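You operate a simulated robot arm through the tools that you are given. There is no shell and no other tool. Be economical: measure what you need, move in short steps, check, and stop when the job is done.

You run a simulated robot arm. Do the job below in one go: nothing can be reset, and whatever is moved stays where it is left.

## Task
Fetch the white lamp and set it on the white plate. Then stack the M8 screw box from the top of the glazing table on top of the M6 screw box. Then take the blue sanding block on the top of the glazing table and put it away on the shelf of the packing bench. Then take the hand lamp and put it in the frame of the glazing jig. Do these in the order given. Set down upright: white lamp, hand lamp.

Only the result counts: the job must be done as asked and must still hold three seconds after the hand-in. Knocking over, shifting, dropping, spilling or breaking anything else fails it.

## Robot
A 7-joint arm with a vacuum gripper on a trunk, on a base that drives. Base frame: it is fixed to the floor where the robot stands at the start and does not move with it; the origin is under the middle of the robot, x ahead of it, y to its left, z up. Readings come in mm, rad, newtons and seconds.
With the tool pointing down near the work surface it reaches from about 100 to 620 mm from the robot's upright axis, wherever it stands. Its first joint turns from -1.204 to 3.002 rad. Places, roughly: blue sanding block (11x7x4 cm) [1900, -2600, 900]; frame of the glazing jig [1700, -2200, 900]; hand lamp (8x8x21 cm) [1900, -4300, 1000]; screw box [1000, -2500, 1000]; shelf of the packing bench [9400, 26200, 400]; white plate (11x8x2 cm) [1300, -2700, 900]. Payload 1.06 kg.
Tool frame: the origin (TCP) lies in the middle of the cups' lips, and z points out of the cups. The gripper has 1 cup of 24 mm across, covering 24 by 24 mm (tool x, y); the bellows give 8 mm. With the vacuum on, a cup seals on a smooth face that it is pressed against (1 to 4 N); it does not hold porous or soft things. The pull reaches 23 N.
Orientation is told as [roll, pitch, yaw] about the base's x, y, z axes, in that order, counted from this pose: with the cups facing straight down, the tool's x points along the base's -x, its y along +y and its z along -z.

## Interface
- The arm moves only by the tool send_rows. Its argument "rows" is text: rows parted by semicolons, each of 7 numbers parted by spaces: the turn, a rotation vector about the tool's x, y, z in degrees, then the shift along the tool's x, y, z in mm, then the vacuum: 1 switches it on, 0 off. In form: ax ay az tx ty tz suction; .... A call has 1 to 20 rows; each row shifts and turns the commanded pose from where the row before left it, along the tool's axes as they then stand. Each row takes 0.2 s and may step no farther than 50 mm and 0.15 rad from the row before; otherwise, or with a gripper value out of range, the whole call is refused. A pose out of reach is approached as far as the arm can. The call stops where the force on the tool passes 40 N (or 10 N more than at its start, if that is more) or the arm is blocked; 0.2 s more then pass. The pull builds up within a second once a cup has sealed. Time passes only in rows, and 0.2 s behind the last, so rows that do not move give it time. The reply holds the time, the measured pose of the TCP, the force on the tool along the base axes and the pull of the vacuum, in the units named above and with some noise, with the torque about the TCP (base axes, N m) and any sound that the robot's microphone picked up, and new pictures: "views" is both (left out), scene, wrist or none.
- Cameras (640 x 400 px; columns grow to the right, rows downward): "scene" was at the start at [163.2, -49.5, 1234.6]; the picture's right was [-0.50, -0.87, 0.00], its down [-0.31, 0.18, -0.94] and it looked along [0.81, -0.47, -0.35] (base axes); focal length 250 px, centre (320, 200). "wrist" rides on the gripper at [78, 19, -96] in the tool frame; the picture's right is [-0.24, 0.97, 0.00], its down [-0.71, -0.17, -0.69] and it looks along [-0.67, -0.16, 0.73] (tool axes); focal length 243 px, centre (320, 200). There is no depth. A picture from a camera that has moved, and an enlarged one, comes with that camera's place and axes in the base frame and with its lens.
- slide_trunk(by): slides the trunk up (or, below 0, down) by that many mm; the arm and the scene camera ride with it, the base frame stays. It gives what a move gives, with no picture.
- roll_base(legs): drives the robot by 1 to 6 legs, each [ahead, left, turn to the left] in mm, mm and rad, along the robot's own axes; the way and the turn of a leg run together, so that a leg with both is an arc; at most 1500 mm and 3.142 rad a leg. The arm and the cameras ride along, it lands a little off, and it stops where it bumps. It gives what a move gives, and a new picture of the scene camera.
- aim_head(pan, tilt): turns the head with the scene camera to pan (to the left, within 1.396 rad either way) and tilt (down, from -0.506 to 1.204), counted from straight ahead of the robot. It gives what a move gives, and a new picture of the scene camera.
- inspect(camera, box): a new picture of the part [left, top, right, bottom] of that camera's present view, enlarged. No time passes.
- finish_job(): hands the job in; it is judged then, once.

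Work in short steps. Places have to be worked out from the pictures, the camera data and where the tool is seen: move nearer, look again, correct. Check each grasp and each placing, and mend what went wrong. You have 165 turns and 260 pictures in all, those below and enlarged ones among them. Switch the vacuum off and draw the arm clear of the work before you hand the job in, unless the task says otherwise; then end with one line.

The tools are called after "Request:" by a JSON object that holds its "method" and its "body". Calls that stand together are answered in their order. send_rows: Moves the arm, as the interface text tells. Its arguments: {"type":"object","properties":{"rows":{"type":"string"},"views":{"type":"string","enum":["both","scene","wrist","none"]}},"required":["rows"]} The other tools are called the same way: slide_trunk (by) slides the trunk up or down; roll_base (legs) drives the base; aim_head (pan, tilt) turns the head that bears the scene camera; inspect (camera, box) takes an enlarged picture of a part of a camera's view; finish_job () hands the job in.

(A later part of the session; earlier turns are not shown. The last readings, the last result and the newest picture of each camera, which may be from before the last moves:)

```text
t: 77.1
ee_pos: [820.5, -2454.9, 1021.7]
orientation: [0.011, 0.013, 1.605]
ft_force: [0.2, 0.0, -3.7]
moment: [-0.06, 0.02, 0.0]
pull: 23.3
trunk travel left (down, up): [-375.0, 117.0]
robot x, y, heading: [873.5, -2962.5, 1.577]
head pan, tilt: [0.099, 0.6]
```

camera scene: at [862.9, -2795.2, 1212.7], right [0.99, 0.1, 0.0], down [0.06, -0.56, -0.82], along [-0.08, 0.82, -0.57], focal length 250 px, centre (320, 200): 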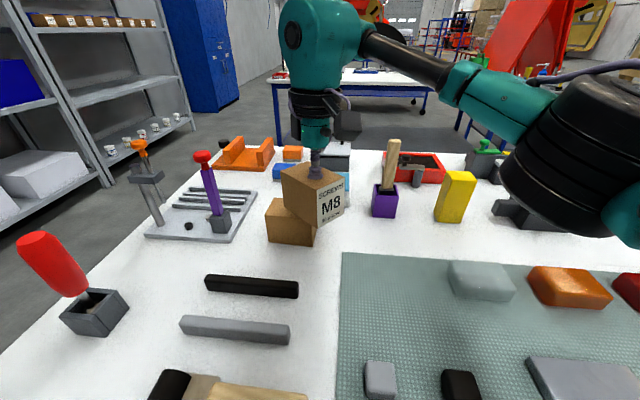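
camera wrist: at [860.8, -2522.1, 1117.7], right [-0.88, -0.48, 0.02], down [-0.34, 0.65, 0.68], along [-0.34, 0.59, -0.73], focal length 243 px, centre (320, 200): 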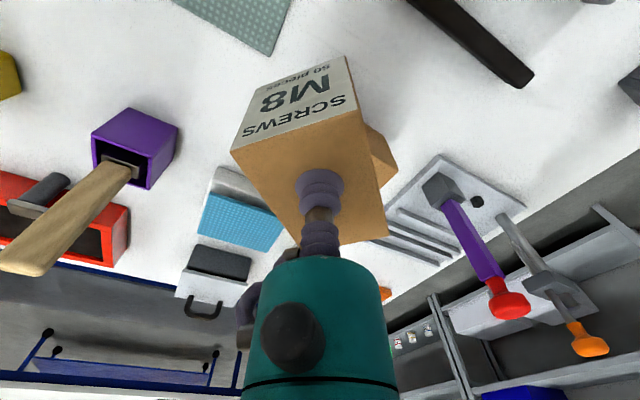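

The commanded pose follows the reached one. I'll raise the box back up, then move the base left and a little nearer the table.

Request:
{"method": "send_rows", "body": {"rows": "0 0 0 0 0 -30 1;0 0 0 0 0 -23 1;0 0 0 0 0 0 1", "views": "none"}}

Request:
{"method": "roll_base", "body": {"legs": [[0, 40, 0]]}}

Request:
{"method": "aim_head", "body": {"pan": 0.1, "tilt": 1.15}}

```text
t: 77.9
ee_pos: [821.7, -2454.5, 1075.9]
orientation: [0.013, 0.014, 1.607]
ft_force: [0.2, 0.6, -4.1]
moment: [-0.04, 0.0, -0.01]
pull: 22.9
trunk travel left (down, up): [-375.0, 117.0]
robot x, y, heading: [872.6, -2959.1, 1.569]
head pan, tilt: [0.099, 0.6]
```

```text
t: 78.8
ee_pos: [780.5, -2455.6, 1075.4]
orientation: [0.013, 0.012, 1.606]
ft_force: [-0.5, 0.3, -3.7]
moment: [-0.04, 0.0, -0.04]
pull: 23.2
trunk travel left (down, up): [-375.0, 117.0]
robot x, y, heading: [834.8, -2962.1, 1.571]
head pan, tilt: [0.099, 0.6]
camera scene: at [822.3, -2795.4, 1212.7], right [0.99, 0.1, 0.0], down [0.06, -0.56, -0.82], along [-0.08, 0.82, -0.57], focal length 250 px, centre (320, 200)
```

scene: 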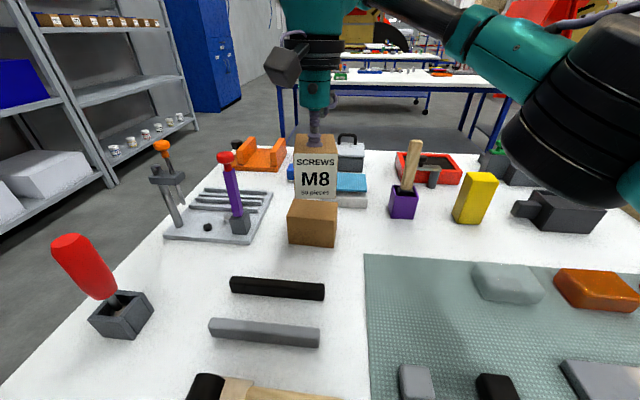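

```text
t: 79.8
ee_pos: [780.3, -2455.6, 1076.3]
orientation: [0.014, 0.012, 1.606]
ft_force: [0.4, -0.1, -4.8]
moment: [-0.06, 0.03, 0.03]
pull: 22.3
trunk travel left (down, up): [-375.0, 117.0]
robot x, y, heading: [834.2, -2963.8, 1.572]
head pan, tilt: [0.099, 1.15]
camera scene: at [826.0, -2824.0, 1171.0], right [0.99, 0.1, 0.0], down [0.09, -0.91, -0.41], along [-0.04, 0.41, -0.91], focal length 250 px, centre (320, 200)
```

scene: 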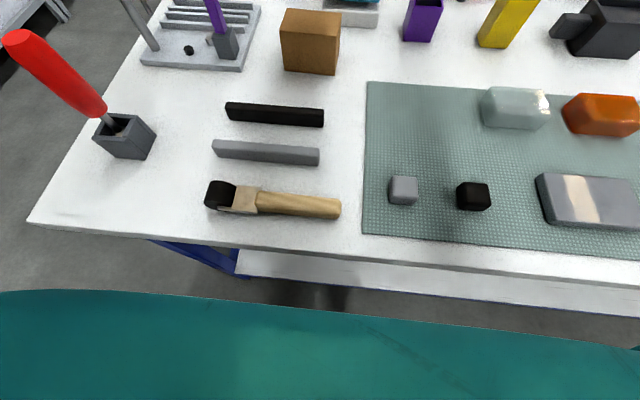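

Standing closer would risk touching the table. Reach is better lower down, so I'll stack M8 square across M6 (turn ~10° only), going in low but with clearance above M6.

Request:
{"method": "send_rows", "body": {"rows": "0.75 0 0 0 0 -0 1;0 0 5.2 0 0 20 1;0 0 5.2 0 0 20 1;0 0 0 0 0 12 1;0 0 0 -17 8 0 1;0 0 0 -17 7 0 1;0 0 0 0 0 0 1", "views": "wrist"}}

Request:
{"method": "aim_head", "body": {"pan": 0.1, "tilt": 0.6}}

Request:
{"method": "inspect", "body": {"camera": "scene", "box": [220, 130, 420, 255]}}

```text
t: 81.3
ee_pos: [772.2, -2421.1, 1024.6]
orientation: [-0.003, 0.012, 1.427]
ft_force: [1.1, -0.4, -4.4]
moment: [-0.08, -0.02, -0.01]
pull: 22.8
trunk travel left (down, up): [-375.0, 117.0]
robot x, y, heading: [834.7, -2964.1, 1.577]
head pan, tilt: [0.099, 1.15]
camera wrist: at [740.8, -2492.7, 1120.8], right [-0.93, 0.37, -0.01], down [0.27, 0.68, 0.68], along [0.26, 0.63, -0.74], focal length 243 px, centre (320, 200)
```

wrist: 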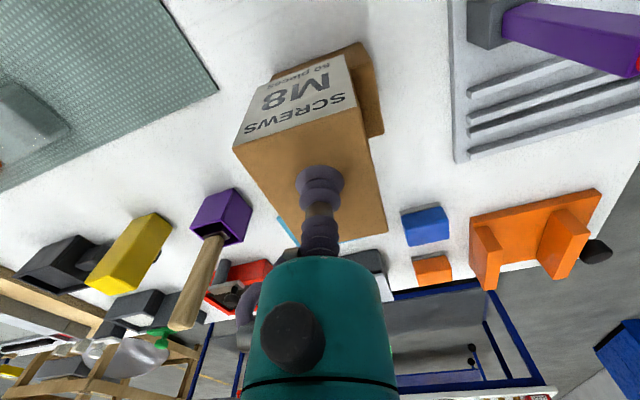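

```text
t: 82.3
ee_pos: [770.3, -2422.0, 1025.8]
orientation: [-0.004, 0.012, 1.426]
ft_force: [-0.3, -0.7, -4.3]
moment: [-0.03, 0.0, -0.03]
pull: 23.2
trunk travel left (down, up): [-375.0, 117.0]
robot x, y, heading: [828.5, -2963.8, 1.58]
head pan, tilt: [0.099, 0.6]
camera scene: at [823.1, -2795.3, 1212.6], right [0.99, 0.1, 0.0], down [0.06, -0.56, -0.82], along [-0.09, 0.82, -0.57], focal length 250 px, centre (320, 200)
```

scene: 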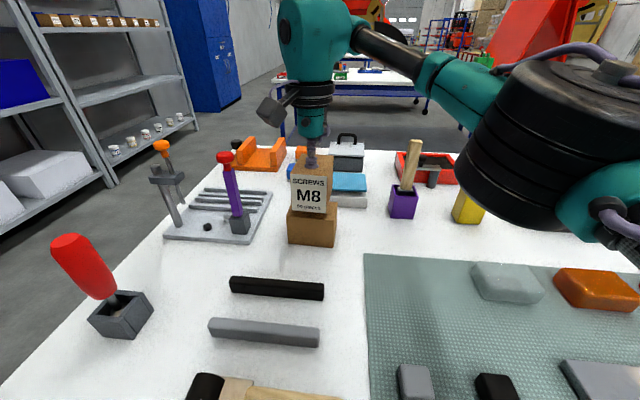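

```text
3.20 times, centred on (320, 192) of scene
camera zoom: at [823.1, -2795.3, 1212.6], right [0.99, 0.1, 0.0], down [0.06, -0.56, -0.82], along [-0.09, 0.82, -0.57], focal length 801 px, centre (320, 224)
```

zoom: 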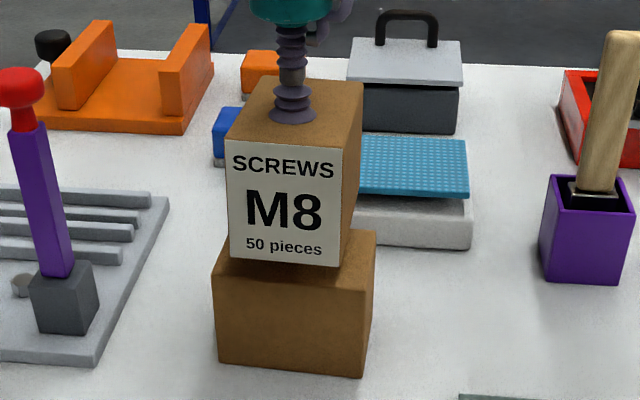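

M8 hangs squarely above M6 and centred. I'll level it, then lower gently until contact.

Request:
{"method": "send_rows", "body": {"rows": "0 -0.7 0 0 0 10 1;0 0 0 0 0 8 1;0 0 0 0 0 4 1;0 0 0 0 0 0 1", "views": "none"}}

```text
t: 83.3
ee_pos: [770.3, -2421.2, 1002.6]
orientation: [0.0, -0.001, 1.429]
ft_force: [-0.8, -1.8, 2.6]
moment: [0.05, -0.03, 0.02]
pull: 22.7
trunk travel left (down, up): [-375.0, 117.0]
robot x, y, heading: [833.1, -2965.5, 1.575]
head pan, tilt: [0.099, 0.6]
```

Contact (force went from -4 to +2.6 N). One more small press, then release and lift.

Request:
{"method": "send_rows", "body": {"rows": "0 0 0 0 0 1.5 1;0 0 0 0 0 0 0;0 0 0 0 0 0 0;0 0 0 0 0 0 0;0 0 0 0 0 0 0;0 0 0 0 0 -4 0;0 0 0 0 0 -10 0;0 0 0 0 0 -20 0;0 0 0 30 0 -20 0;0 0 0 40 0 -10 0;0 0 0 0 0 0 0", "views": "both"}}

Request:
{"method": "inspect", "body": {"camera": "scene", "box": [220, 130, 420, 255]}}

```text
t: 85.7
ee_pos: [761.6, -2490.2, 1063.5]
orientation: [-0.004, 0.002, 1.426]
ft_force: [-0.3, 0.5, -0.7]
moment: [-0.02, -0.01, 0.01]
pull: 0.0
trunk travel left (down, up): [-375.0, 117.0]
robot x, y, heading: [834.3, -2964.7, 1.576]
head pan, tilt: [0.099, 0.6]
camera scene: at [823.1, -2795.5, 1212.7], right [0.99, 0.1, 0.0], down [0.06, -0.56, -0.83], along [-0.09, 0.82, -0.56], focal length 250 px, centre (320, 200)
camera wrist: at [730.8, -2563.9, 1158.7], right [-0.93, 0.37, 0.0], down [0.27, 0.68, 0.69], along [0.26, 0.64, -0.73], focal length 243 px, centre (320, 200)
```

scene: 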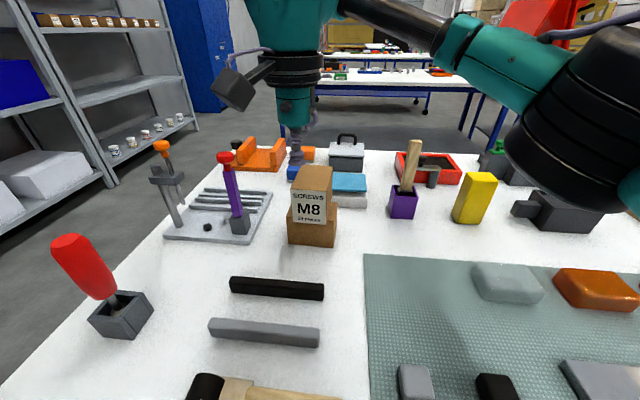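
wrist: 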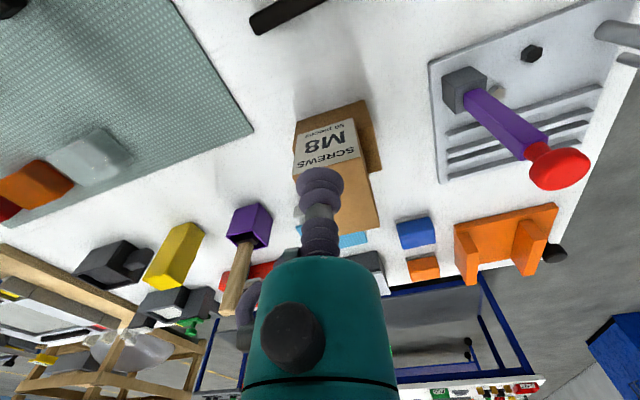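

```text
3.20 times, centred on (320, 192) of scene
camera zoom: at [823.1, -2795.5, 1212.7], right [0.99, 0.1, 0.0], down [0.06, -0.56, -0.83], along [-0.09, 0.82, -0.56], focal length 801 px, centre (320, 224)
```

zoom: 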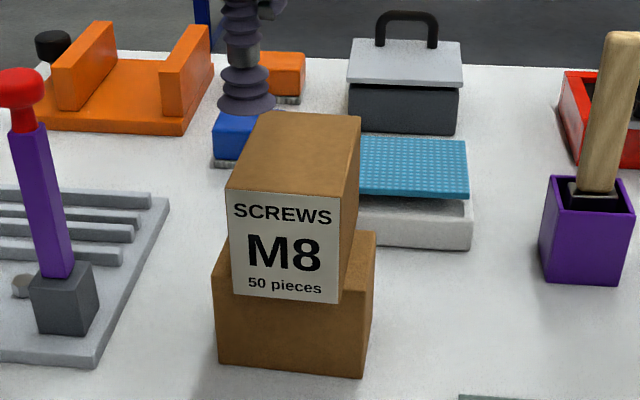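

M8 rests squarely on M6. Now back away from the table, strafe right to the blue block, and approach again.

Request:
{"method": "send_rows", "body": {"rows": "0 0 0 40 0 -20 0;0 0 0 45 0 -20 0;0 0 0 45 0 0 0;0 0 4 35 0 0 0;0 0 4 0 -40 0 0;0 0 0 0 -40 0 0", "views": "none"}}

Request:
{"method": "roll_base", "body": {"legs": [[-400, 0, 0], [0, -900, 0]]}}

Request:
{"method": "aim_head", "body": {"pan": -0.1, "tilt": 0.5}}

```text
t: 87.1
ee_pos: [816.0, -2672.7, 1102.7]
orientation: [-0.002, 0.001, 1.284]
ft_force: [-0.8, -0.4, -0.7]
moment: [-0.01, 0.03, -0.01]
pull: 0.1
trunk travel left (down, up): [-375.0, 117.0]
robot x, y, heading: [832.6, -2962.5, 1.572]
head pan, tilt: [0.099, 0.6]
```

```text
t: 94.1
ee_pos: [1736.8, -3056.9, 1104.1]
orientation: [-0.004, 0.0, 1.31]
ft_force: [0.7, 0.1, -0.6]
moment: [0.02, 0.01, -0.04]
pull: 0.1
trunk travel left (down, up): [-375.0, 117.0]
robot x, y, heading: [1761.5, -3347.9, 1.602]
head pan, tilt: [0.099, 0.6]
camera scene: at [1747.3, -3180.5, 1212.8], right [0.99, 0.13, 0.0], down [0.07, -0.56, -0.83], along [-0.11, 0.82, -0.56], focal length 250 px, centre (320, 200)
```

scene: 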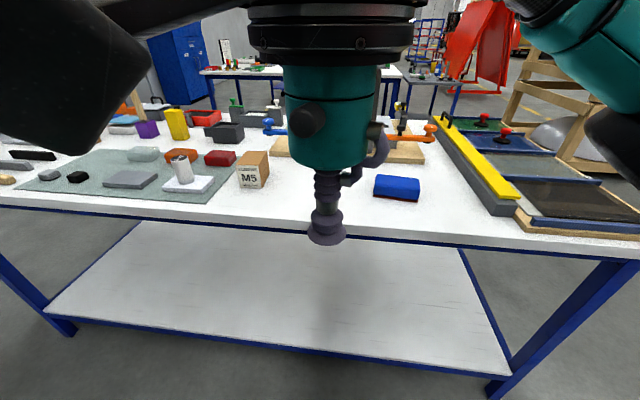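

```text
t: 94.8
ee_pos: [1736.2, -3057.6, 1104.0]
orientation: [-0.004, -0.001, 1.311]
ft_force: [0.4, 0.1, -0.3]
moment: [0.0, 0.0, -0.03]
pull: 0.0
trunk travel left (down, up): [-375.0, 117.0]
robot x, y, heading: [1760.4, -3346.4, 1.596]
head pan, tilt: [-0.099, 0.499]
camera scene: at [1764.8, -3177.4, 1221.8], right [1.0, -0.07, 0.0], down [-0.03, -0.48, -0.88], along [0.06, 0.88, -0.48], focal length 250 px, centre (320, 200)
```

scene: 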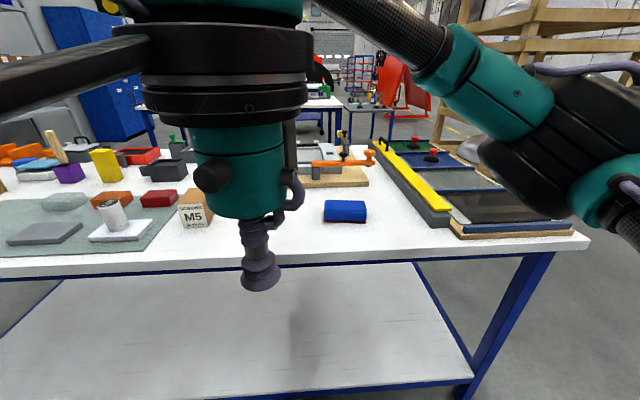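

The blue block is at about (1868, -2620). I'll straighten and approach.

Request:
{"method": "roll_base", "body": {"legs": [[385, -20, -0.028]]}}

Request:
{"method": "aim_head", "body": {"pan": -0.3, "tilt": 0.7}}

Request:
{"method": "send_rows", "body": {"rows": "0 0 0 0 0 0 0", "views": "wrist"}}

```text
t: 97.3
ee_pos: [1760.6, -2665.4, 1105.0]
orientation: [-0.002, 0.0, 1.279]
ft_force: [0.2, 0.5, -0.5]
moment: [0.01, 0.0, 0.02]
pull: 0.1
trunk travel left (down, up): [-375.0, 117.0]
robot x, y, heading: [1776.7, -2956.5, 1.57]
head pan, tilt: [-0.099, 0.499]
camera scene: at [1784.6, -2785.4, 1221.8], right [0.99, -0.1, 0.0], down [-0.05, -0.48, -0.88], along [0.09, 0.87, -0.48], focal length 250 px, centre (320, 200)
```

scene: 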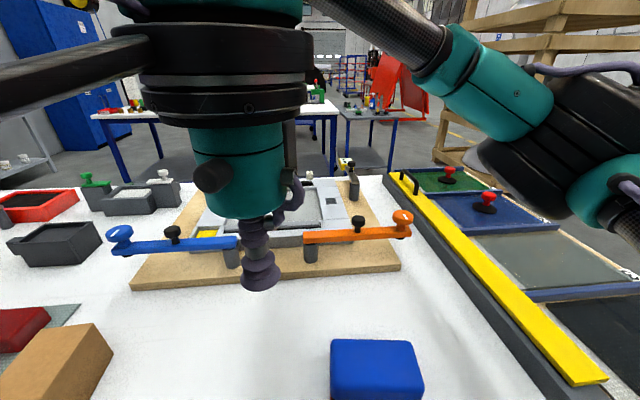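

```text
t: 98.0
ee_pos: [1760.3, -2665.1, 1104.0]
orientation: [-0.003, 0.001, 1.281]
ft_force: [-0.6, -0.1, 0.1]
moment: [-0.01, -0.02, 0.04]
pull: 0.1
trunk travel left (down, up): [-375.0, 117.0]
robot x, y, heading: [1774.6, -2954.7, 1.571]
head pan, tilt: [-0.3, 0.7]
camera scene: at [1800.6, -2795.1, 1204.2], right [0.96, -0.3, 0.0], down [-0.19, -0.61, -0.77], along [0.23, 0.73, -0.64], focal length 250 px, centre (320, 200)
```

scene: 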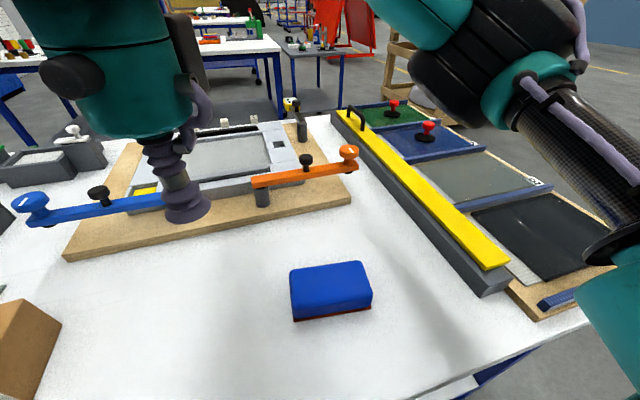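

```text
t: 98.4
ee_pos: [1759.1, -2665.6, 1104.1]
orientation: [-0.004, 0.001, 1.28]
ft_force: [0.1, 0.4, -0.1]
moment: [0.01, 0.04, 0.02]
pull: 0.1
trunk travel left (down, up): [-375.0, 117.0]
robot x, y, heading: [1776.1, -2949.5, 1.569]
head pan, tilt: [-0.3, 0.7]
camera wrist: at [1718.9, -2732.9, 1199.6], right [-0.86, 0.5, 0.0], down [0.36, 0.63, 0.69], along [0.35, 0.59, -0.73], focal length 243 px, centre (320, 200)
```

wrist: 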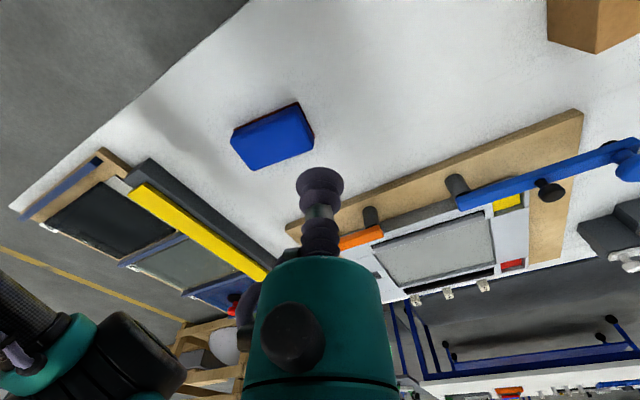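

Block centre ≈ (1865, -2622), top about z 900. I'll move above it and look.

Request:
{"method": "send_rows", "body": {"rows": "0 0 0 -24 -29 15 0;0 0 0 -24 -29 30 0;0 0 0 -24 -30 30 0;0 0 0 0 0 35 0;0 0 0 0 0 30 0;0 0 0 0 0 0 0", "views": "both"}}

```text
t: 99.8
ee_pos: [1865.3, -2623.0, 965.6]
orientation: [-0.004, -0.003, 1.281]
ft_force: [-0.1, -1.1, -0.3]
moment: [-0.02, 0.01, 0.02]
pull: 0.1
trunk travel left (down, up): [-375.0, 117.0]
robot x, y, heading: [1776.0, -2959.3, 1.568]
head pan, tilt: [-0.3, 0.7]
camera scene: at [1800.7, -2795.2, 1204.2], right [0.95, -0.3, 0.0], down [-0.19, -0.62, -0.76], along [0.23, 0.73, -0.64], focal length 250 px, centre (320, 200)
camera wrist: at [1824.1, -2689.8, 1060.9], right [-0.86, 0.5, 0.0], down [0.36, 0.63, 0.69], along [0.35, 0.59, -0.73], focal length 243 px, centre (320, 200)
```

scene: 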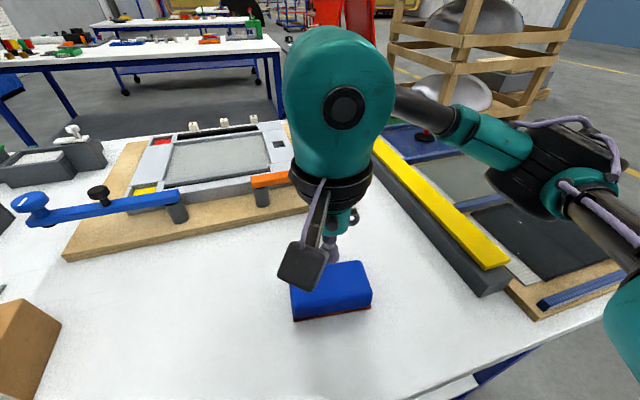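
wrist: 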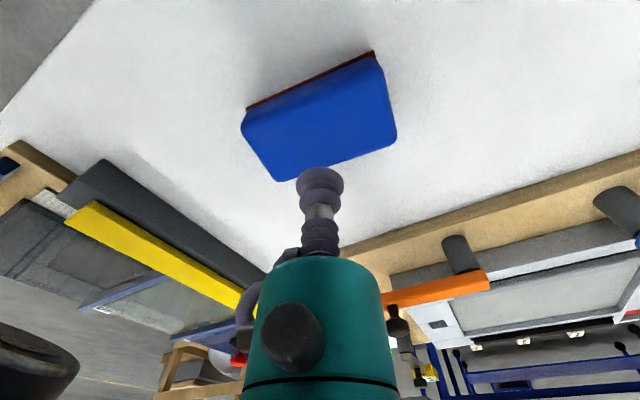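

Right above the block's centre. Down with vacuum on, in fine steps.

Request:
{"method": "send_rows", "body": {"rows": "0 0 0 0 0 40 1;0 0 0 0 0 18 1;0 0 0 0 0 4 1;0 0 0 0 0 4 1;0 0 0 0 0 3 1;0 0 0 0 0 0 1", "views": "none"}}

```text
t: 101.2
ee_pos: [1866.7, -2623.1, 895.4]
orientation: [-0.002, -0.002, 1.279]
ft_force: [0.9, -0.3, 15.1]
moment: [0.02, 0.03, 0.1]
pull: 23.4
trunk travel left (down, up): [-375.0, 117.0]
robot x, y, heading: [1771.7, -2954.2, 1.57]
head pan, tilt: [-0.3, 0.7]
```

Sealed. Lift to carrying height.

Request:
{"method": "send_rows", "body": {"rows": "0 0 0 0 0 -10 1;0 0 0 0 0 -35 1;0 0 0 0 0 -45 1;0 0 0 0 0 -45 1;0 0 0 0 0 -45 1;0 0 0 0 0 0 1", "views": "both"}}

```text
t: 102.6
ee_pos: [1864.6, -2621.9, 1076.1]
orientation: [-0.004, 0.001, 1.281]
ft_force: [0.2, 0.8, -1.6]
moment: [-0.01, 0.03, -0.01]
pull: 22.4
trunk travel left (down, up): [-375.0, 117.0]
robot x, y, heading: [1775.3, -2955.4, 1.569]
head pan, tilt: [-0.3, 0.7]
camera scene: at [1800.8, -2795.0, 1204.1], right [0.95, -0.3, 0.0], down [-0.19, -0.62, -0.76], along [0.23, 0.73, -0.64], focal length 250 px, centre (320, 200)
camera wrist: at [1824.2, -2689.2, 1171.3], right [-0.86, 0.5, 0.0], down [0.36, 0.63, 0.69], along [0.35, 0.59, -0.73], focal length 243 px, centre (320, 200)
```

scene: 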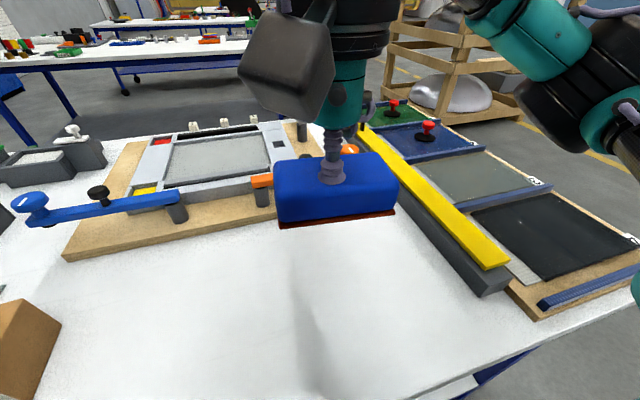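
wrist: 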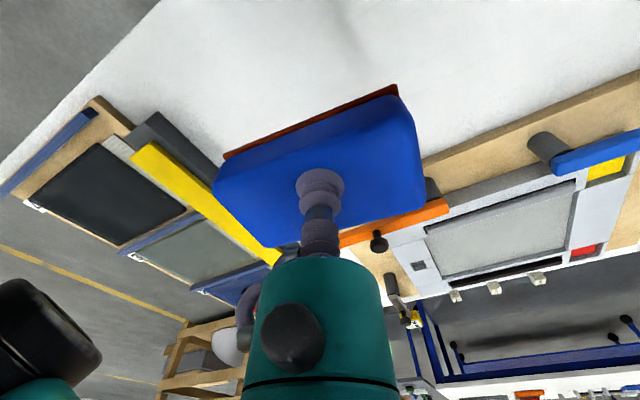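

The block is held. Back off into the corridor and look towards +x for the way to the packing bench.

Request:
{"method": "roll_base", "body": {"legs": [[-420, 0, 0], [0, 0, -1.571]]}}

Request:
{"method": "aim_head", "body": {"pan": 0.5, "tilt": 0.15}}

Request:
{"method": "aim_head", "body": {"pan": -0.4, "tilt": 0.25}}

```text
t: 109.0
ee_pos: [2113.2, -3457.6, 1075.3]
orientation: [-0.002, -0.001, -0.272]
ft_force: [-1.1, -0.4, -1.5]
moment: [0.01, 0.01, 0.03]
pull: 22.8
trunk travel left (down, up): [-375.0, 117.0]
robot x, y, heading: [1776.4, -3373.6, 0.017]
head pan, tilt: [-0.3, 0.7]
camera scene: at [1940.5, -3399.9, 1204.1], right [-0.28, -0.96, 0.0], down [-0.62, 0.18, -0.76], along [0.73, -0.21, -0.64], focal length 250 px, centre (320, 200)
```

scene: 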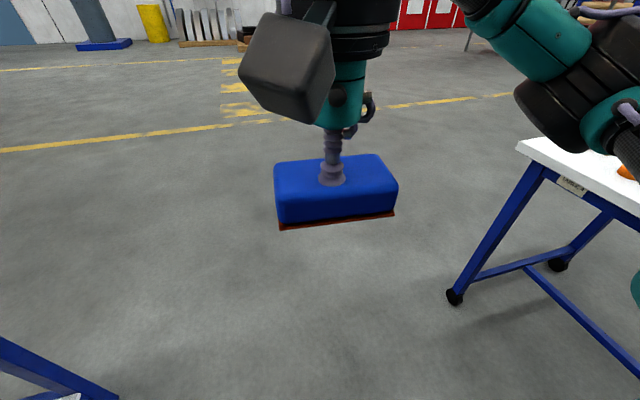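

```text
t: 110.1
ee_pos: [2112.5, -3456.9, 1075.1]
orientation: [-0.005, 0.0, -0.272]
ft_force: [-0.9, -0.8, -1.2]
moment: [0.01, -0.01, -0.01]
pull: 22.9
trunk travel left (down, up): [-375.0, 117.0]
robot x, y, heading: [1775.4, -3369.9, 0.017]
head pan, tilt: [0.499, 0.15]
camera scene: at [1939.7, -3330.4, 1254.2], right [0.49, -0.87, 0.0], down [-0.13, -0.07, -0.99], along [0.86, 0.49, -0.15], focal length 250 px, centre (320, 200)
```

scene: 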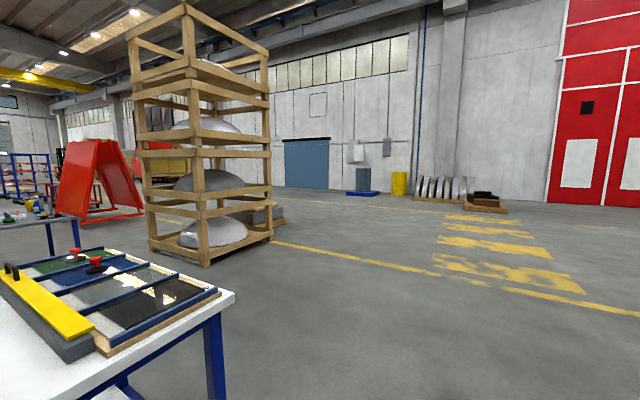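

```text
t: 111.3
ee_pos: [2113.9, -3457.0, 1075.2]
orientation: [-0.004, 0.0, -0.273]
ft_force: [-0.1, 0.1, -2.1]
moment: [0.02, 0.04, 0.0]
pull: 22.7
trunk travel left (down, up): [-375.0, 117.0]
robot x, y, heading: [1778.2, -3373.2, 0.019]
head pan, tilt: [-0.4, 0.25]
camera scene: at [1945.6, -3410.9, 1245.0], right [-0.37, -0.93, 0.0], down [-0.23, 0.09, -0.97], along [0.9, -0.36, -0.25], focal length 250 px, centre (320, 200)
```

scene: 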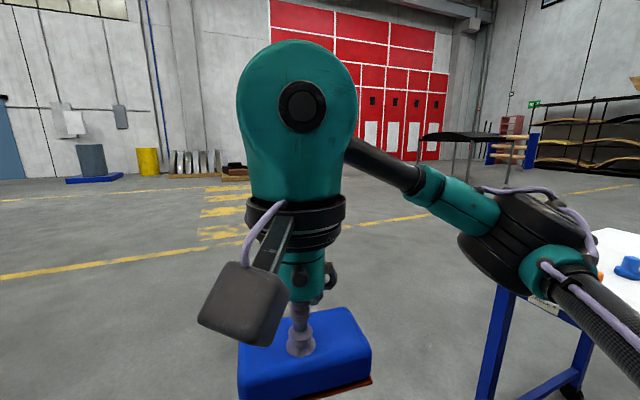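

Wooden rack stands at about x 3700–5000, y -700 to 500. I'll drive ahead to x ≈ 6300, clear of it, turn left, and look up the hall.

Request:
{"method": "roll_base", "body": {"legs": [[1500, 0, -0.018], [1500, 0, 0], [1400, 0, 0], [0, 0, 1.571]]}}

Request:
{"method": "aim_head", "body": {"pan": 0.1, "tilt": 0.05}}

Request:
{"method": "aim_head", "body": {"pan": 0.5, "tilt": 0.1}}

```text
t: 136.0
ee_pos: [6231.3, -3075.8, 1075.8]
orientation: [-0.004, 0.0, 1.274]
ft_force: [-0.3, 0.5, -2.6]
moment: [0.0, 0.0, -0.01]
pull: 23.3
trunk travel left (down, up): [-375.0, 117.0]
robot x, y, heading: [6141.4, -3412.7, 1.563]
head pan, tilt: [-0.4, 0.25]
camera scene: at [6175.4, -3245.0, 1245.0], right [0.92, -0.4, 0.0], down [-0.1, -0.23, -0.97], along [0.38, 0.89, -0.25], focal length 250 px, centre (320, 200)
```

scene: 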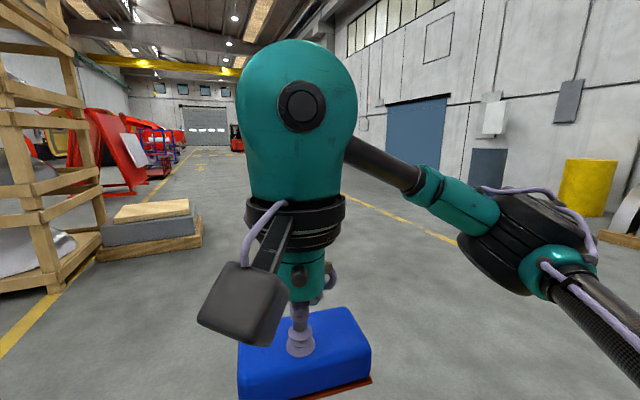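

```text
t: 136.9
ee_pos: [6230.4, -3076.2, 1075.3]
orientation: [-0.003, -0.001, 1.274]
ft_force: [-0.8, 0.3, -1.2]
moment: [0.0, 0.02, -0.02]
pull: 23.0
trunk travel left (down, up): [-375.0, 117.0]
robot x, y, heading: [6137.3, -3408.3, 1.56]
head pan, tilt: [0.099, 0.051]
camera scene: at [6130.1, -3239.9, 1263.4], right [1.0, 0.09, 0.0], down [0.0, -0.05, -1.0], along [-0.09, 0.99, -0.05], focal length 250 px, centre (320, 200)
```

scene: 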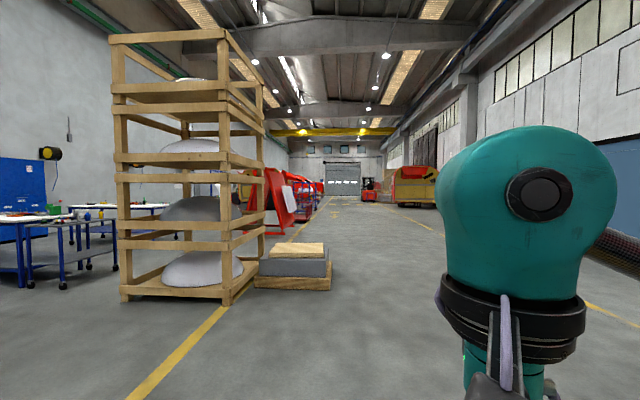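

```text
t: 137.8
ee_pos: [6230.4, -3076.6, 1075.7]
orientation: [-0.003, -0.001, 1.275]
ft_force: [0.4, -1.1, -1.6]
moment: [-0.05, 0.06, 0.01]
pull: 22.6
trunk travel left (down, up): [-375.0, 117.0]
robot x, y, heading: [6139.2, -3411.1, 1.564]
head pan, tilt: [0.499, 0.099]
camera scene: at [6095.0, -3249.5, 1258.9], right [0.88, 0.47, 0.0], down [0.05, -0.09, -1.0], along [-0.47, 0.88, -0.1], focal length 250 px, centre (320, 200)
```

scene: 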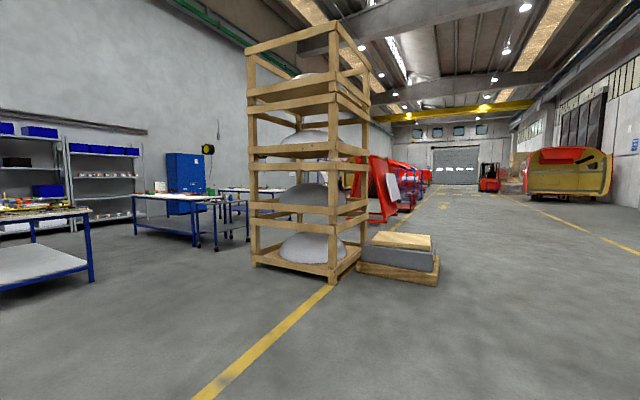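

The aisle along +y is clear. I'll drive 9 m up it, veering slightly right.

Request:
{"method": "roll_base", "body": {"legs": [[1500, 0, -0.05], [1500, 0, 0], [1500, 0, 0], [1500, 0, 0], [1500, 0, 0], [1500, 0, 0]]}}

Request:
{"method": "aim_head", "body": {"pan": 0.1, "tilt": 0.05}}

```text
t: 179.8
ee_pos: [6439.6, 5802.2, 1075.3]
orientation: [-0.004, 0.0, 1.27]
ft_force: [0.2, 0.1, -1.4]
moment: [0.0, 0.03, 0.0]
pull: 23.1
trunk travel left (down, up): [-375.0, 117.0]
robot x, y, heading: [6349.4, 5472.0, 1.559]
head pan, tilt: [0.499, 0.099]
camera scene: at [6304.3, 5630.0, 1258.9], right [0.88, 0.47, 0.0], down [0.05, -0.09, -0.99], along [-0.47, 0.88, -0.1], focal length 250 px, centre (320, 200)
```

scene: 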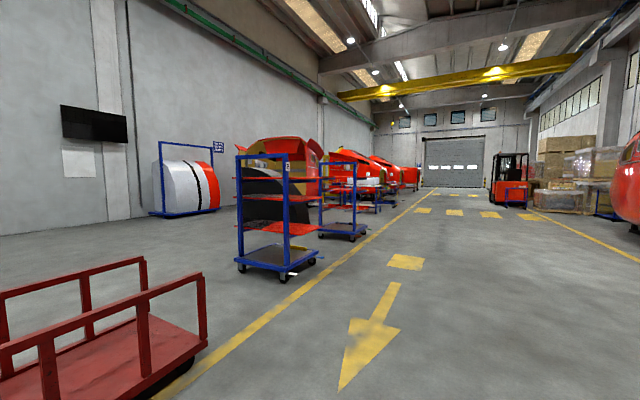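

```text
t: 180.7
ee_pos: [6439.9, 5802.3, 1074.9]
orientation: [-0.004, 0.001, 1.273]
ft_force: [-0.5, 1.1, -2.0]
moment: [-0.03, 0.03, 0.02]
pull: 22.9
trunk travel left (down, up): [-375.0, 117.0]
robot x, y, heading: [6346.7, 5469.0, 1.558]
head pan, tilt: [0.099, 0.051]
camera scene: at [6339.3, 5639.5, 1263.4], right [1.0, 0.09, 0.0], down [0.0, -0.05, -1.0], along [-0.09, 0.99, -0.05], focal length 250 px, centre (320, 200)
```

scene: 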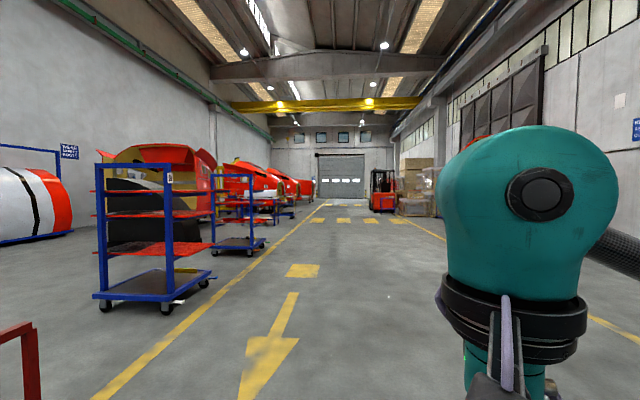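

Aisle still clear; forklift at around (8400, 18700). Drive another 9 m straight.

Request:
{"method": "roll_base", "body": {"legs": [[1500, 0, 0], [1500, 0, 0], [1500, 0, 0], [1500, 0, 0], [1500, 0, 0], [1500, 0, 0]]}}

Request:
{"method": "aim_head", "body": {"pan": -0.5, "tilt": 0.1}}

Request:
{"method": "aim_head", "body": {"pan": 0.1, "tilt": 0.05}}

```text
t: 223.4
ee_pos: [6746.6, 14810.9, 1074.9]
orientation: [-0.005, -0.001, 1.19]
ft_force: [-1.2, -0.2, -1.4]
moment: [-0.03, 0.03, -0.01]
pull: 23.1
trunk travel left (down, up): [-375.0, 117.0]
robot x, y, heading: [6628.7, 14483.4, 1.479]
head pan, tilt: [0.099, 0.051]
camera scene: at [6633.9, 14657.3, 1263.4], right [1.0, 0.01, 0.0], down [0.0, -0.05, -1.0], along [-0.01, 1.0, -0.05], focal length 250 px, centre (320, 200)
```

scene: 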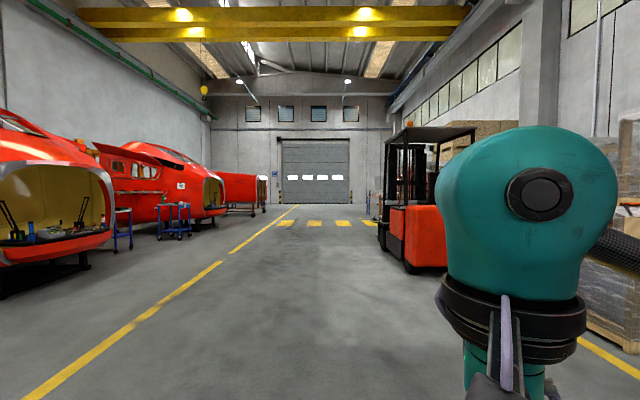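

```text
t: 224.4
ee_pos: [6747.0, 14811.3, 1075.6]
orientation: [-0.004, 0.001, 1.191]
ft_force: [-0.5, -0.4, -2.4]
moment: [-0.09, 0.06, -0.03]
pull: 22.8
trunk travel left (down, up): [-375.0, 117.0]
robot x, y, heading: [6627.6, 14484.2, 1.478]
head pan, tilt: [-0.499, 0.099]
camera scene: at [6685.8, 14642.5, 1258.9], right [0.83, -0.56, 0.0], down [-0.06, -0.08, -1.0], along [0.55, 0.83, -0.1], focal length 250 px, centre (320, 200)
```

scene: 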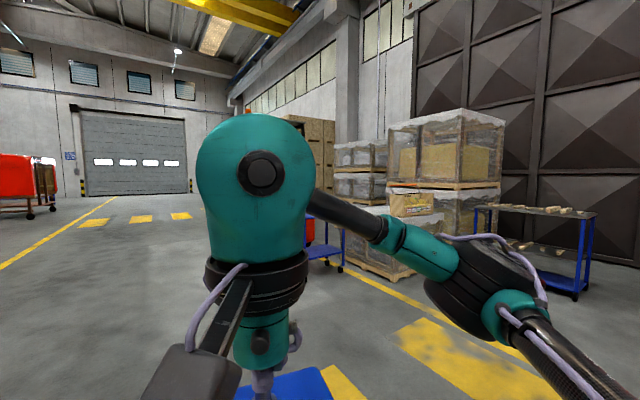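

```text
t: 225.4
ee_pos: [6745.2, 14812.1, 1075.5]
orientation: [-0.004, 0.0, 1.191]
ft_force: [0.8, -1.1, -1.2]
moment: [-0.03, 0.04, -0.01]
pull: 22.7
trunk travel left (down, up): [-375.0, 117.0]
robot x, y, heading: [6628.9, 14486.9, 1.481]
head pan, tilt: [0.099, 0.051]
camera scene: at [6634.0, 14657.1, 1263.4], right [1.0, 0.01, 0.0], down [0.0, -0.05, -1.0], along [-0.01, 1.0, -0.05], focal length 250 px, centre (320, 200)
```

scene: 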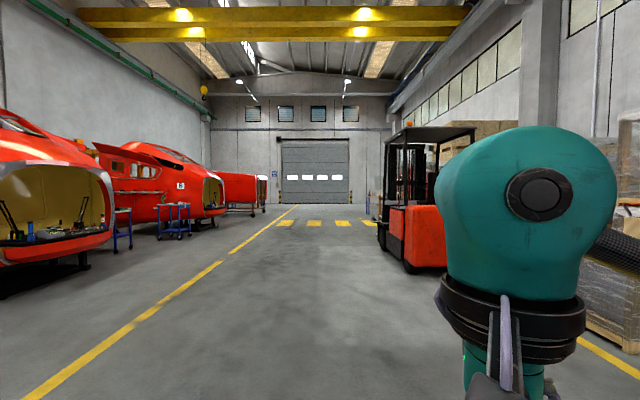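

Forklift's left side is at about x 7800, so staying at x ≈ 6600 clears it. Straighten the heading and drive 6.5 m more, then look right.

Request:
{"method": "roll_base", "body": {"legs": [[1300, 0, 0.1], [1300, 0, 0], [1300, 0, 0], [1300, 0, 0], [1300, 0, 0]]}}

Request:
{"method": "aim_head", "body": {"pan": -0.7, "tilt": 0.1}}

Request:
{"method": "aim_head", "body": {"pan": 0.0, "tilt": 0.05}}

```text
t: 256.8
ee_pos: [6664.4, 21404.2, 1075.1]
orientation: [-0.002, -0.001, 1.298]
ft_force: [0.4, 0.1, -1.1]
moment: [-0.03, 0.02, -0.04]
pull: 23.2
trunk travel left (down, up): [-375.0, 117.0]
robot x, y, heading: [6578.9, 21065.3, 1.586]
head pan, tilt: [0.099, 0.051]
camera scene: at [6568.1, 21237.8, 1263.4], right [0.99, 0.11, 0.0], down [0.01, -0.05, -1.0], along [-0.11, 0.99, -0.05], focal length 250 px, centre (320, 200)
```

scene: 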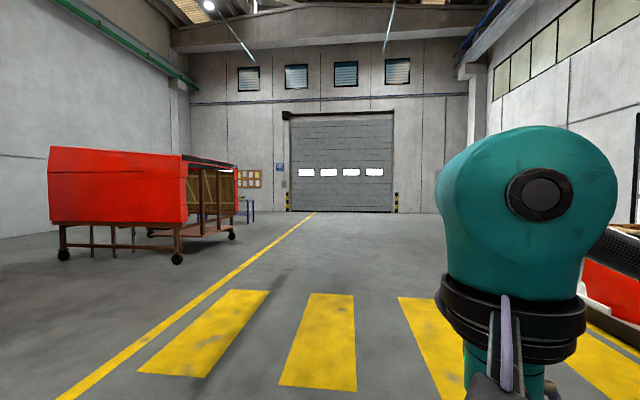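

```text
t: 257.9
ee_pos: [6663.9, 21404.2, 1075.5]
orientation: [-0.002, 0.001, 1.296]
ft_force: [-0.3, -0.1, -1.5]
moment: [-0.03, 0.02, -0.02]
pull: 22.2
trunk travel left (down, up): [-375.0, 117.0]
robot x, y, heading: [6581.7, 21068.8, 1.59]
head pan, tilt: [-0.7, 0.099]
camera scene: at [6636.7, 21218.4, 1258.9], right [0.78, -0.63, 0.0], down [-0.06, -0.08, -1.0], along [0.63, 0.77, -0.1], focal length 250 px, centre (320, 200)
```

scene: 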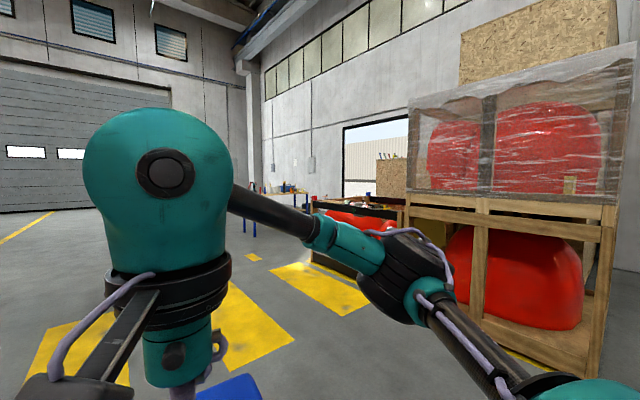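

```text
t: 259.0
ee_pos: [6664.1, 21403.2, 1075.5]
orientation: [-0.002, 0.0, 1.296]
ft_force: [0.2, 0.5, -1.8]
moment: [-0.03, -0.03, 0.01]
pull: 23.2
trunk travel left (down, up): [-375.0, 117.0]
robot x, y, heading: [6581.0, 21068.7, 1.585]
head pan, tilt: [0.0, 0.051]
camera scene: at [6577.2, 21238.2, 1263.4], right [1.0, 0.01, 0.0], down [0.0, -0.05, -1.0], along [-0.01, 1.0, -0.05], focal length 250 px, centre (320, 200)
```

scene: 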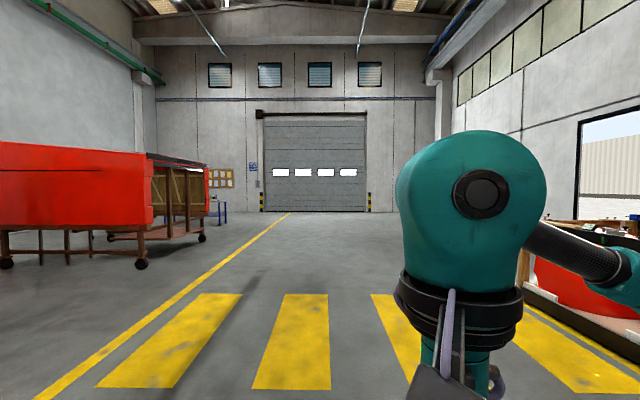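

A bench with items appears beyond the pallets at right. I'll drive 3.5 m ahead and look right.

Request:
{"method": "roll_base", "body": {"legs": [[1250, 0, -0.015], [1250, 0, 0], [1200, 0, 0]]}}

Request:
{"method": "aim_head", "body": {"pan": -1.2, "tilt": 0.2}}

Request:
{"method": "aim_head", "body": {"pan": -0.7, "tilt": 0.2}}

```text
t: 276.9
ee_pos: [6713.7, 25095.9, 1074.9]
orientation: [-0.003, 0.0, 1.276]
ft_force: [0.5, -0.1, -2.2]
moment: [-0.02, 0.01, -0.03]
pull: 22.3
trunk travel left (down, up): [-375.0, 117.0]
robot x, y, heading: [6623.7, 24762.4, 1.565]
head pan, tilt: [0.0, 0.051]
camera scene: at [6622.8, 24932.9, 1263.4], right [1.0, 0.0, 0.0], down [0.0, -0.05, -1.0], along [0.0, 1.0, -0.05], focal length 250 px, centre (320, 200)
```

scene: 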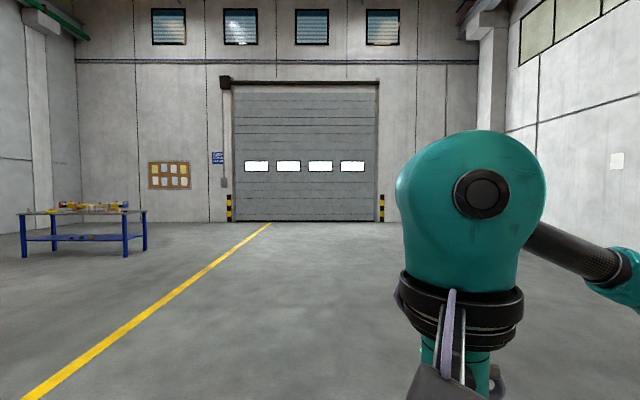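

```text
t: 278.3
ee_pos: [6712.5, 25095.6, 1076.3]
orientation: [-0.004, 0.0, 1.278]
ft_force: [0.3, -0.4, -0.5]
moment: [-0.04, 0.02, -0.01]
pull: 22.7
trunk travel left (down, up): [-375.0, 117.0]
robot x, y, heading: [6624.0, 24755.8, 1.568]
head pan, tilt: [-1.201, 0.201]
camera scene: at [6709.4, 24875.0, 1249.5], right [0.36, -0.93, 0.0], down [-0.19, -0.07, -0.98], along [0.91, 0.35, -0.2], focal length 250 px, centre (320, 200)
```

scene: 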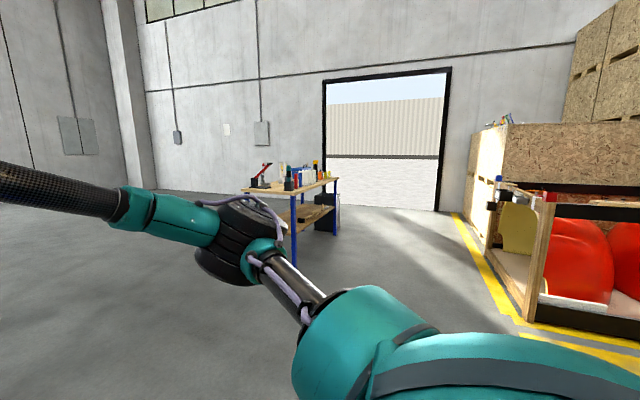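

```text
t: 279.2
ee_pos: [6713.1, 25095.2, 1075.4]
orientation: [-0.004, -0.001, 1.277]
ft_force: [-0.8, -0.2, -1.6]
moment: [-0.05, -0.01, 0.01]
pull: 22.6
trunk travel left (down, up): [-375.0, 117.0]
robot x, y, heading: [6623.0, 24758.4, 1.571]
head pan, tilt: [-0.7, 0.201]
camera scene: at [6682.8, 24912.6, 1249.5], right [0.76, -0.65, 0.0], down [-0.13, -0.15, -0.98], along [0.63, 0.75, -0.2], focal length 250 px, centre (320, 200)
```

scene: 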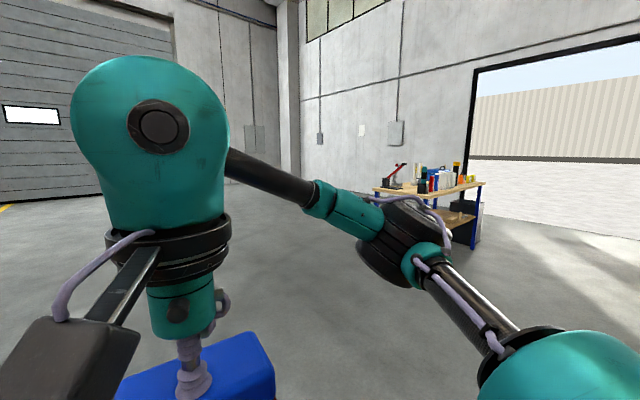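

That is the packing bench, with a wooden top and lower shelf. I'll advance a bit, turn right and get closer for a look at the shelf.

Request:
{"method": "roll_base", "body": {"legs": [[250, 0, 0], [0, 0, -1.571], [1300, 0, 0]]}}

Request:
{"method": "aim_head", "body": {"pan": 0.4, "tilt": 0.3}}

```text
t: 291.1
ee_pos: [8259.8, 24901.1, 1075.5]
orientation: [-0.004, 0.001, -0.3]
ft_force: [0.1, 0.0, -2.7]
moment: [0.04, -0.01, 0.0]
pull: 23.2
trunk travel left (down, up): [-375.0, 117.0]
robot x, y, heading: [7927.5, 24993.3, -0.009]
head pan, tilt: [-0.7, 0.201]
camera scene: at [8078.8, 24929.0, 1249.5], right [-0.65, -0.76, 0.0], down [-0.15, 0.13, -0.98], along [0.74, -0.64, -0.2], focal length 250 px, centre (320, 200)
```

scene: 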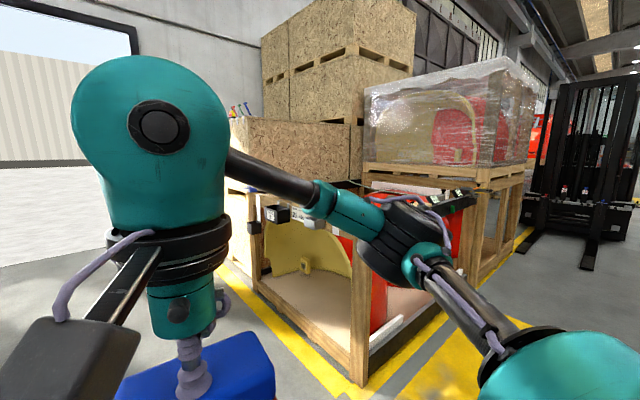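

```text
t: 292.4
ee_pos: [8260.2, 24901.6, 1074.7]
orientation: [-0.004, 0.0, -0.3]
ft_force: [0.2, 1.2, -2.0]
moment: [-0.01, 0.02, 0.0]
pull: 22.8
trunk travel left (down, up): [-375.0, 117.0]
robot x, y, heading: [7923.4, 24993.4, -0.011]
head pan, tilt: [0.4, 0.3]
camera scene: at [8094.4, 25025.1, 1240.2], right [0.38, -0.93, 0.0], down [-0.27, -0.11, -0.96], along [0.88, 0.36, -0.3], focal length 250 px, centre (320, 200)
```

scene: 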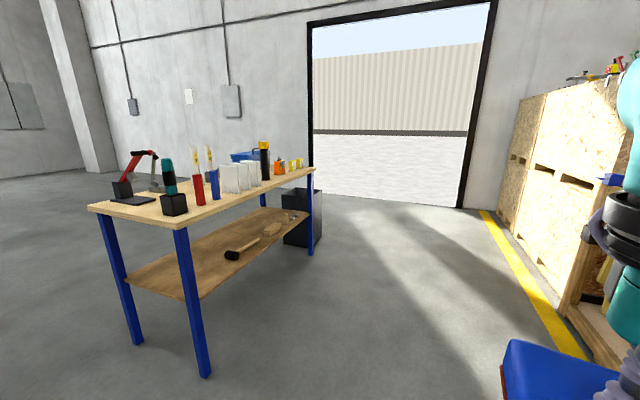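

The bench spans about x 8700–10100, with its front edge near y 25900 and the shelf at z ~400 starting around y 25960. Its left-hand end (x ≈ 9000) is free of items. I'll stop in front of it, facing +y, at a distance.

Request:
{"method": "roll_base", "body": {"legs": [[1030, 0, 0.01], [0, 0, 1.571]]}}

Request:
{"method": "aim_head", "body": {"pan": 0.15, "tilt": 0.45}}

```text
t: 301.6
ee_pos: [9062.6, 25330.5, 1076.0]
orientation: [-0.003, 0.0, 1.291]
ft_force: [-0.4, 0.1, -1.3]
moment: [-0.06, 0.02, 0.01]
pull: 22.7
trunk travel left (down, up): [-375.0, 117.0]
robot x, y, heading: [8977.8, 24991.1, 1.58]
head pan, tilt: [0.4, 0.3]
camera scene: at [8937.7, 25161.3, 1240.2], right [0.92, 0.4, 0.0], down [0.12, -0.27, -0.96], along [-0.38, 0.88, -0.3], focal length 250 px, centre (320, 200)
```

scene: 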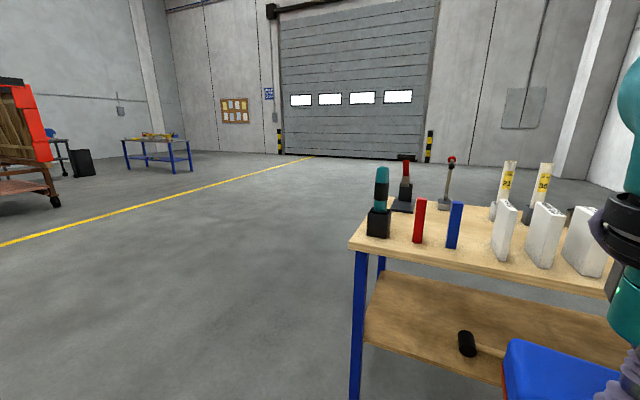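

```text
t: 302.4
ee_pos: [9063.0, 25331.3, 1074.7]
orientation: [-0.003, -0.002, 1.289]
ft_force: [0.6, 0.6, -1.6]
moment: [-0.04, 0.04, -0.02]
pull: 23.1
trunk travel left (down, up): [-375.0, 117.0]
robot x, y, heading: [8971.8, 24996.7, 1.573]
head pan, tilt: [0.15, 0.45]
camera scene: at [8960.2, 25166.3, 1226.3], right [0.99, 0.16, 0.0], down [0.07, -0.43, -0.9], along [-0.14, 0.89, -0.43], focal length 250 px, centre (320, 200)
```

scene: 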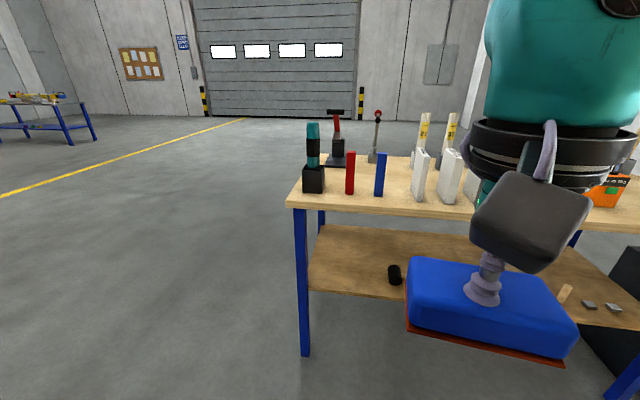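

Underside of bench top ≈ 814, front edge ≈ 25910; shelf front ≈ 25960, shelf free for x 8790–9130. I'll lower the trunk fully.

Request:
{"method": "slide_trunk", "body": {"by": -374}}

Request:
{"method": "roll_base", "body": {"legs": [[180, 100, 0]]}}

```text
t: 304.9
ee_pos: [9063.8, 25337.7, 780.1]
orientation: [-0.012, 0.005, 1.278]
ft_force: [1.4, 4.6, -3.8]
moment: [-0.28, 0.06, -0.05]
pull: 22.9
trunk travel left (down, up): [-86.0, 407.0]
robot x, y, heading: [8978.3, 25000.3, 1.582]
head pan, tilt: [0.15, 0.45]
stopped: the force on the tool passed its limit (the readings are from after the stop); the commanded pose is now the measured one
```

```text
t: 306.5
ee_pos: [8963.4, 25513.4, 781.1]
orientation: [-0.012, 0.005, 1.272]
ft_force: [1.2, 9.7, -7.5]
moment: [-0.44, -0.18, -0.38]
pull: 22.5
trunk travel left (down, up): [-86.0, 407.0]
robot x, y, heading: [8877.1, 25170.4, 1.576]
head pan, tilt: [0.15, 0.45]
camera scene: at [8859.1, 25428.1, 920.4], right [0.99, 0.15, 0.0], down [0.07, -0.43, -0.9], along [-0.14, 0.89, -0.44], focal length 250 px, centre (320, 200)
```

scene: 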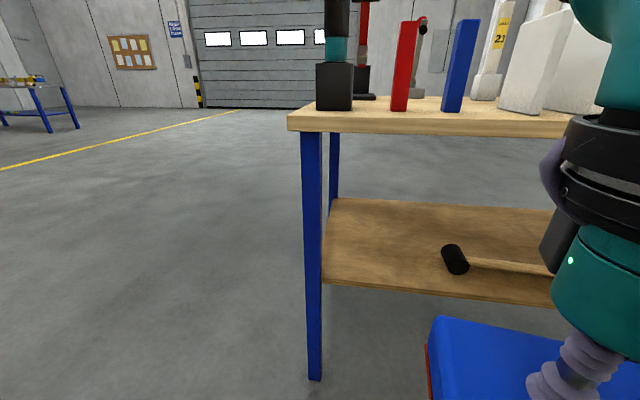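

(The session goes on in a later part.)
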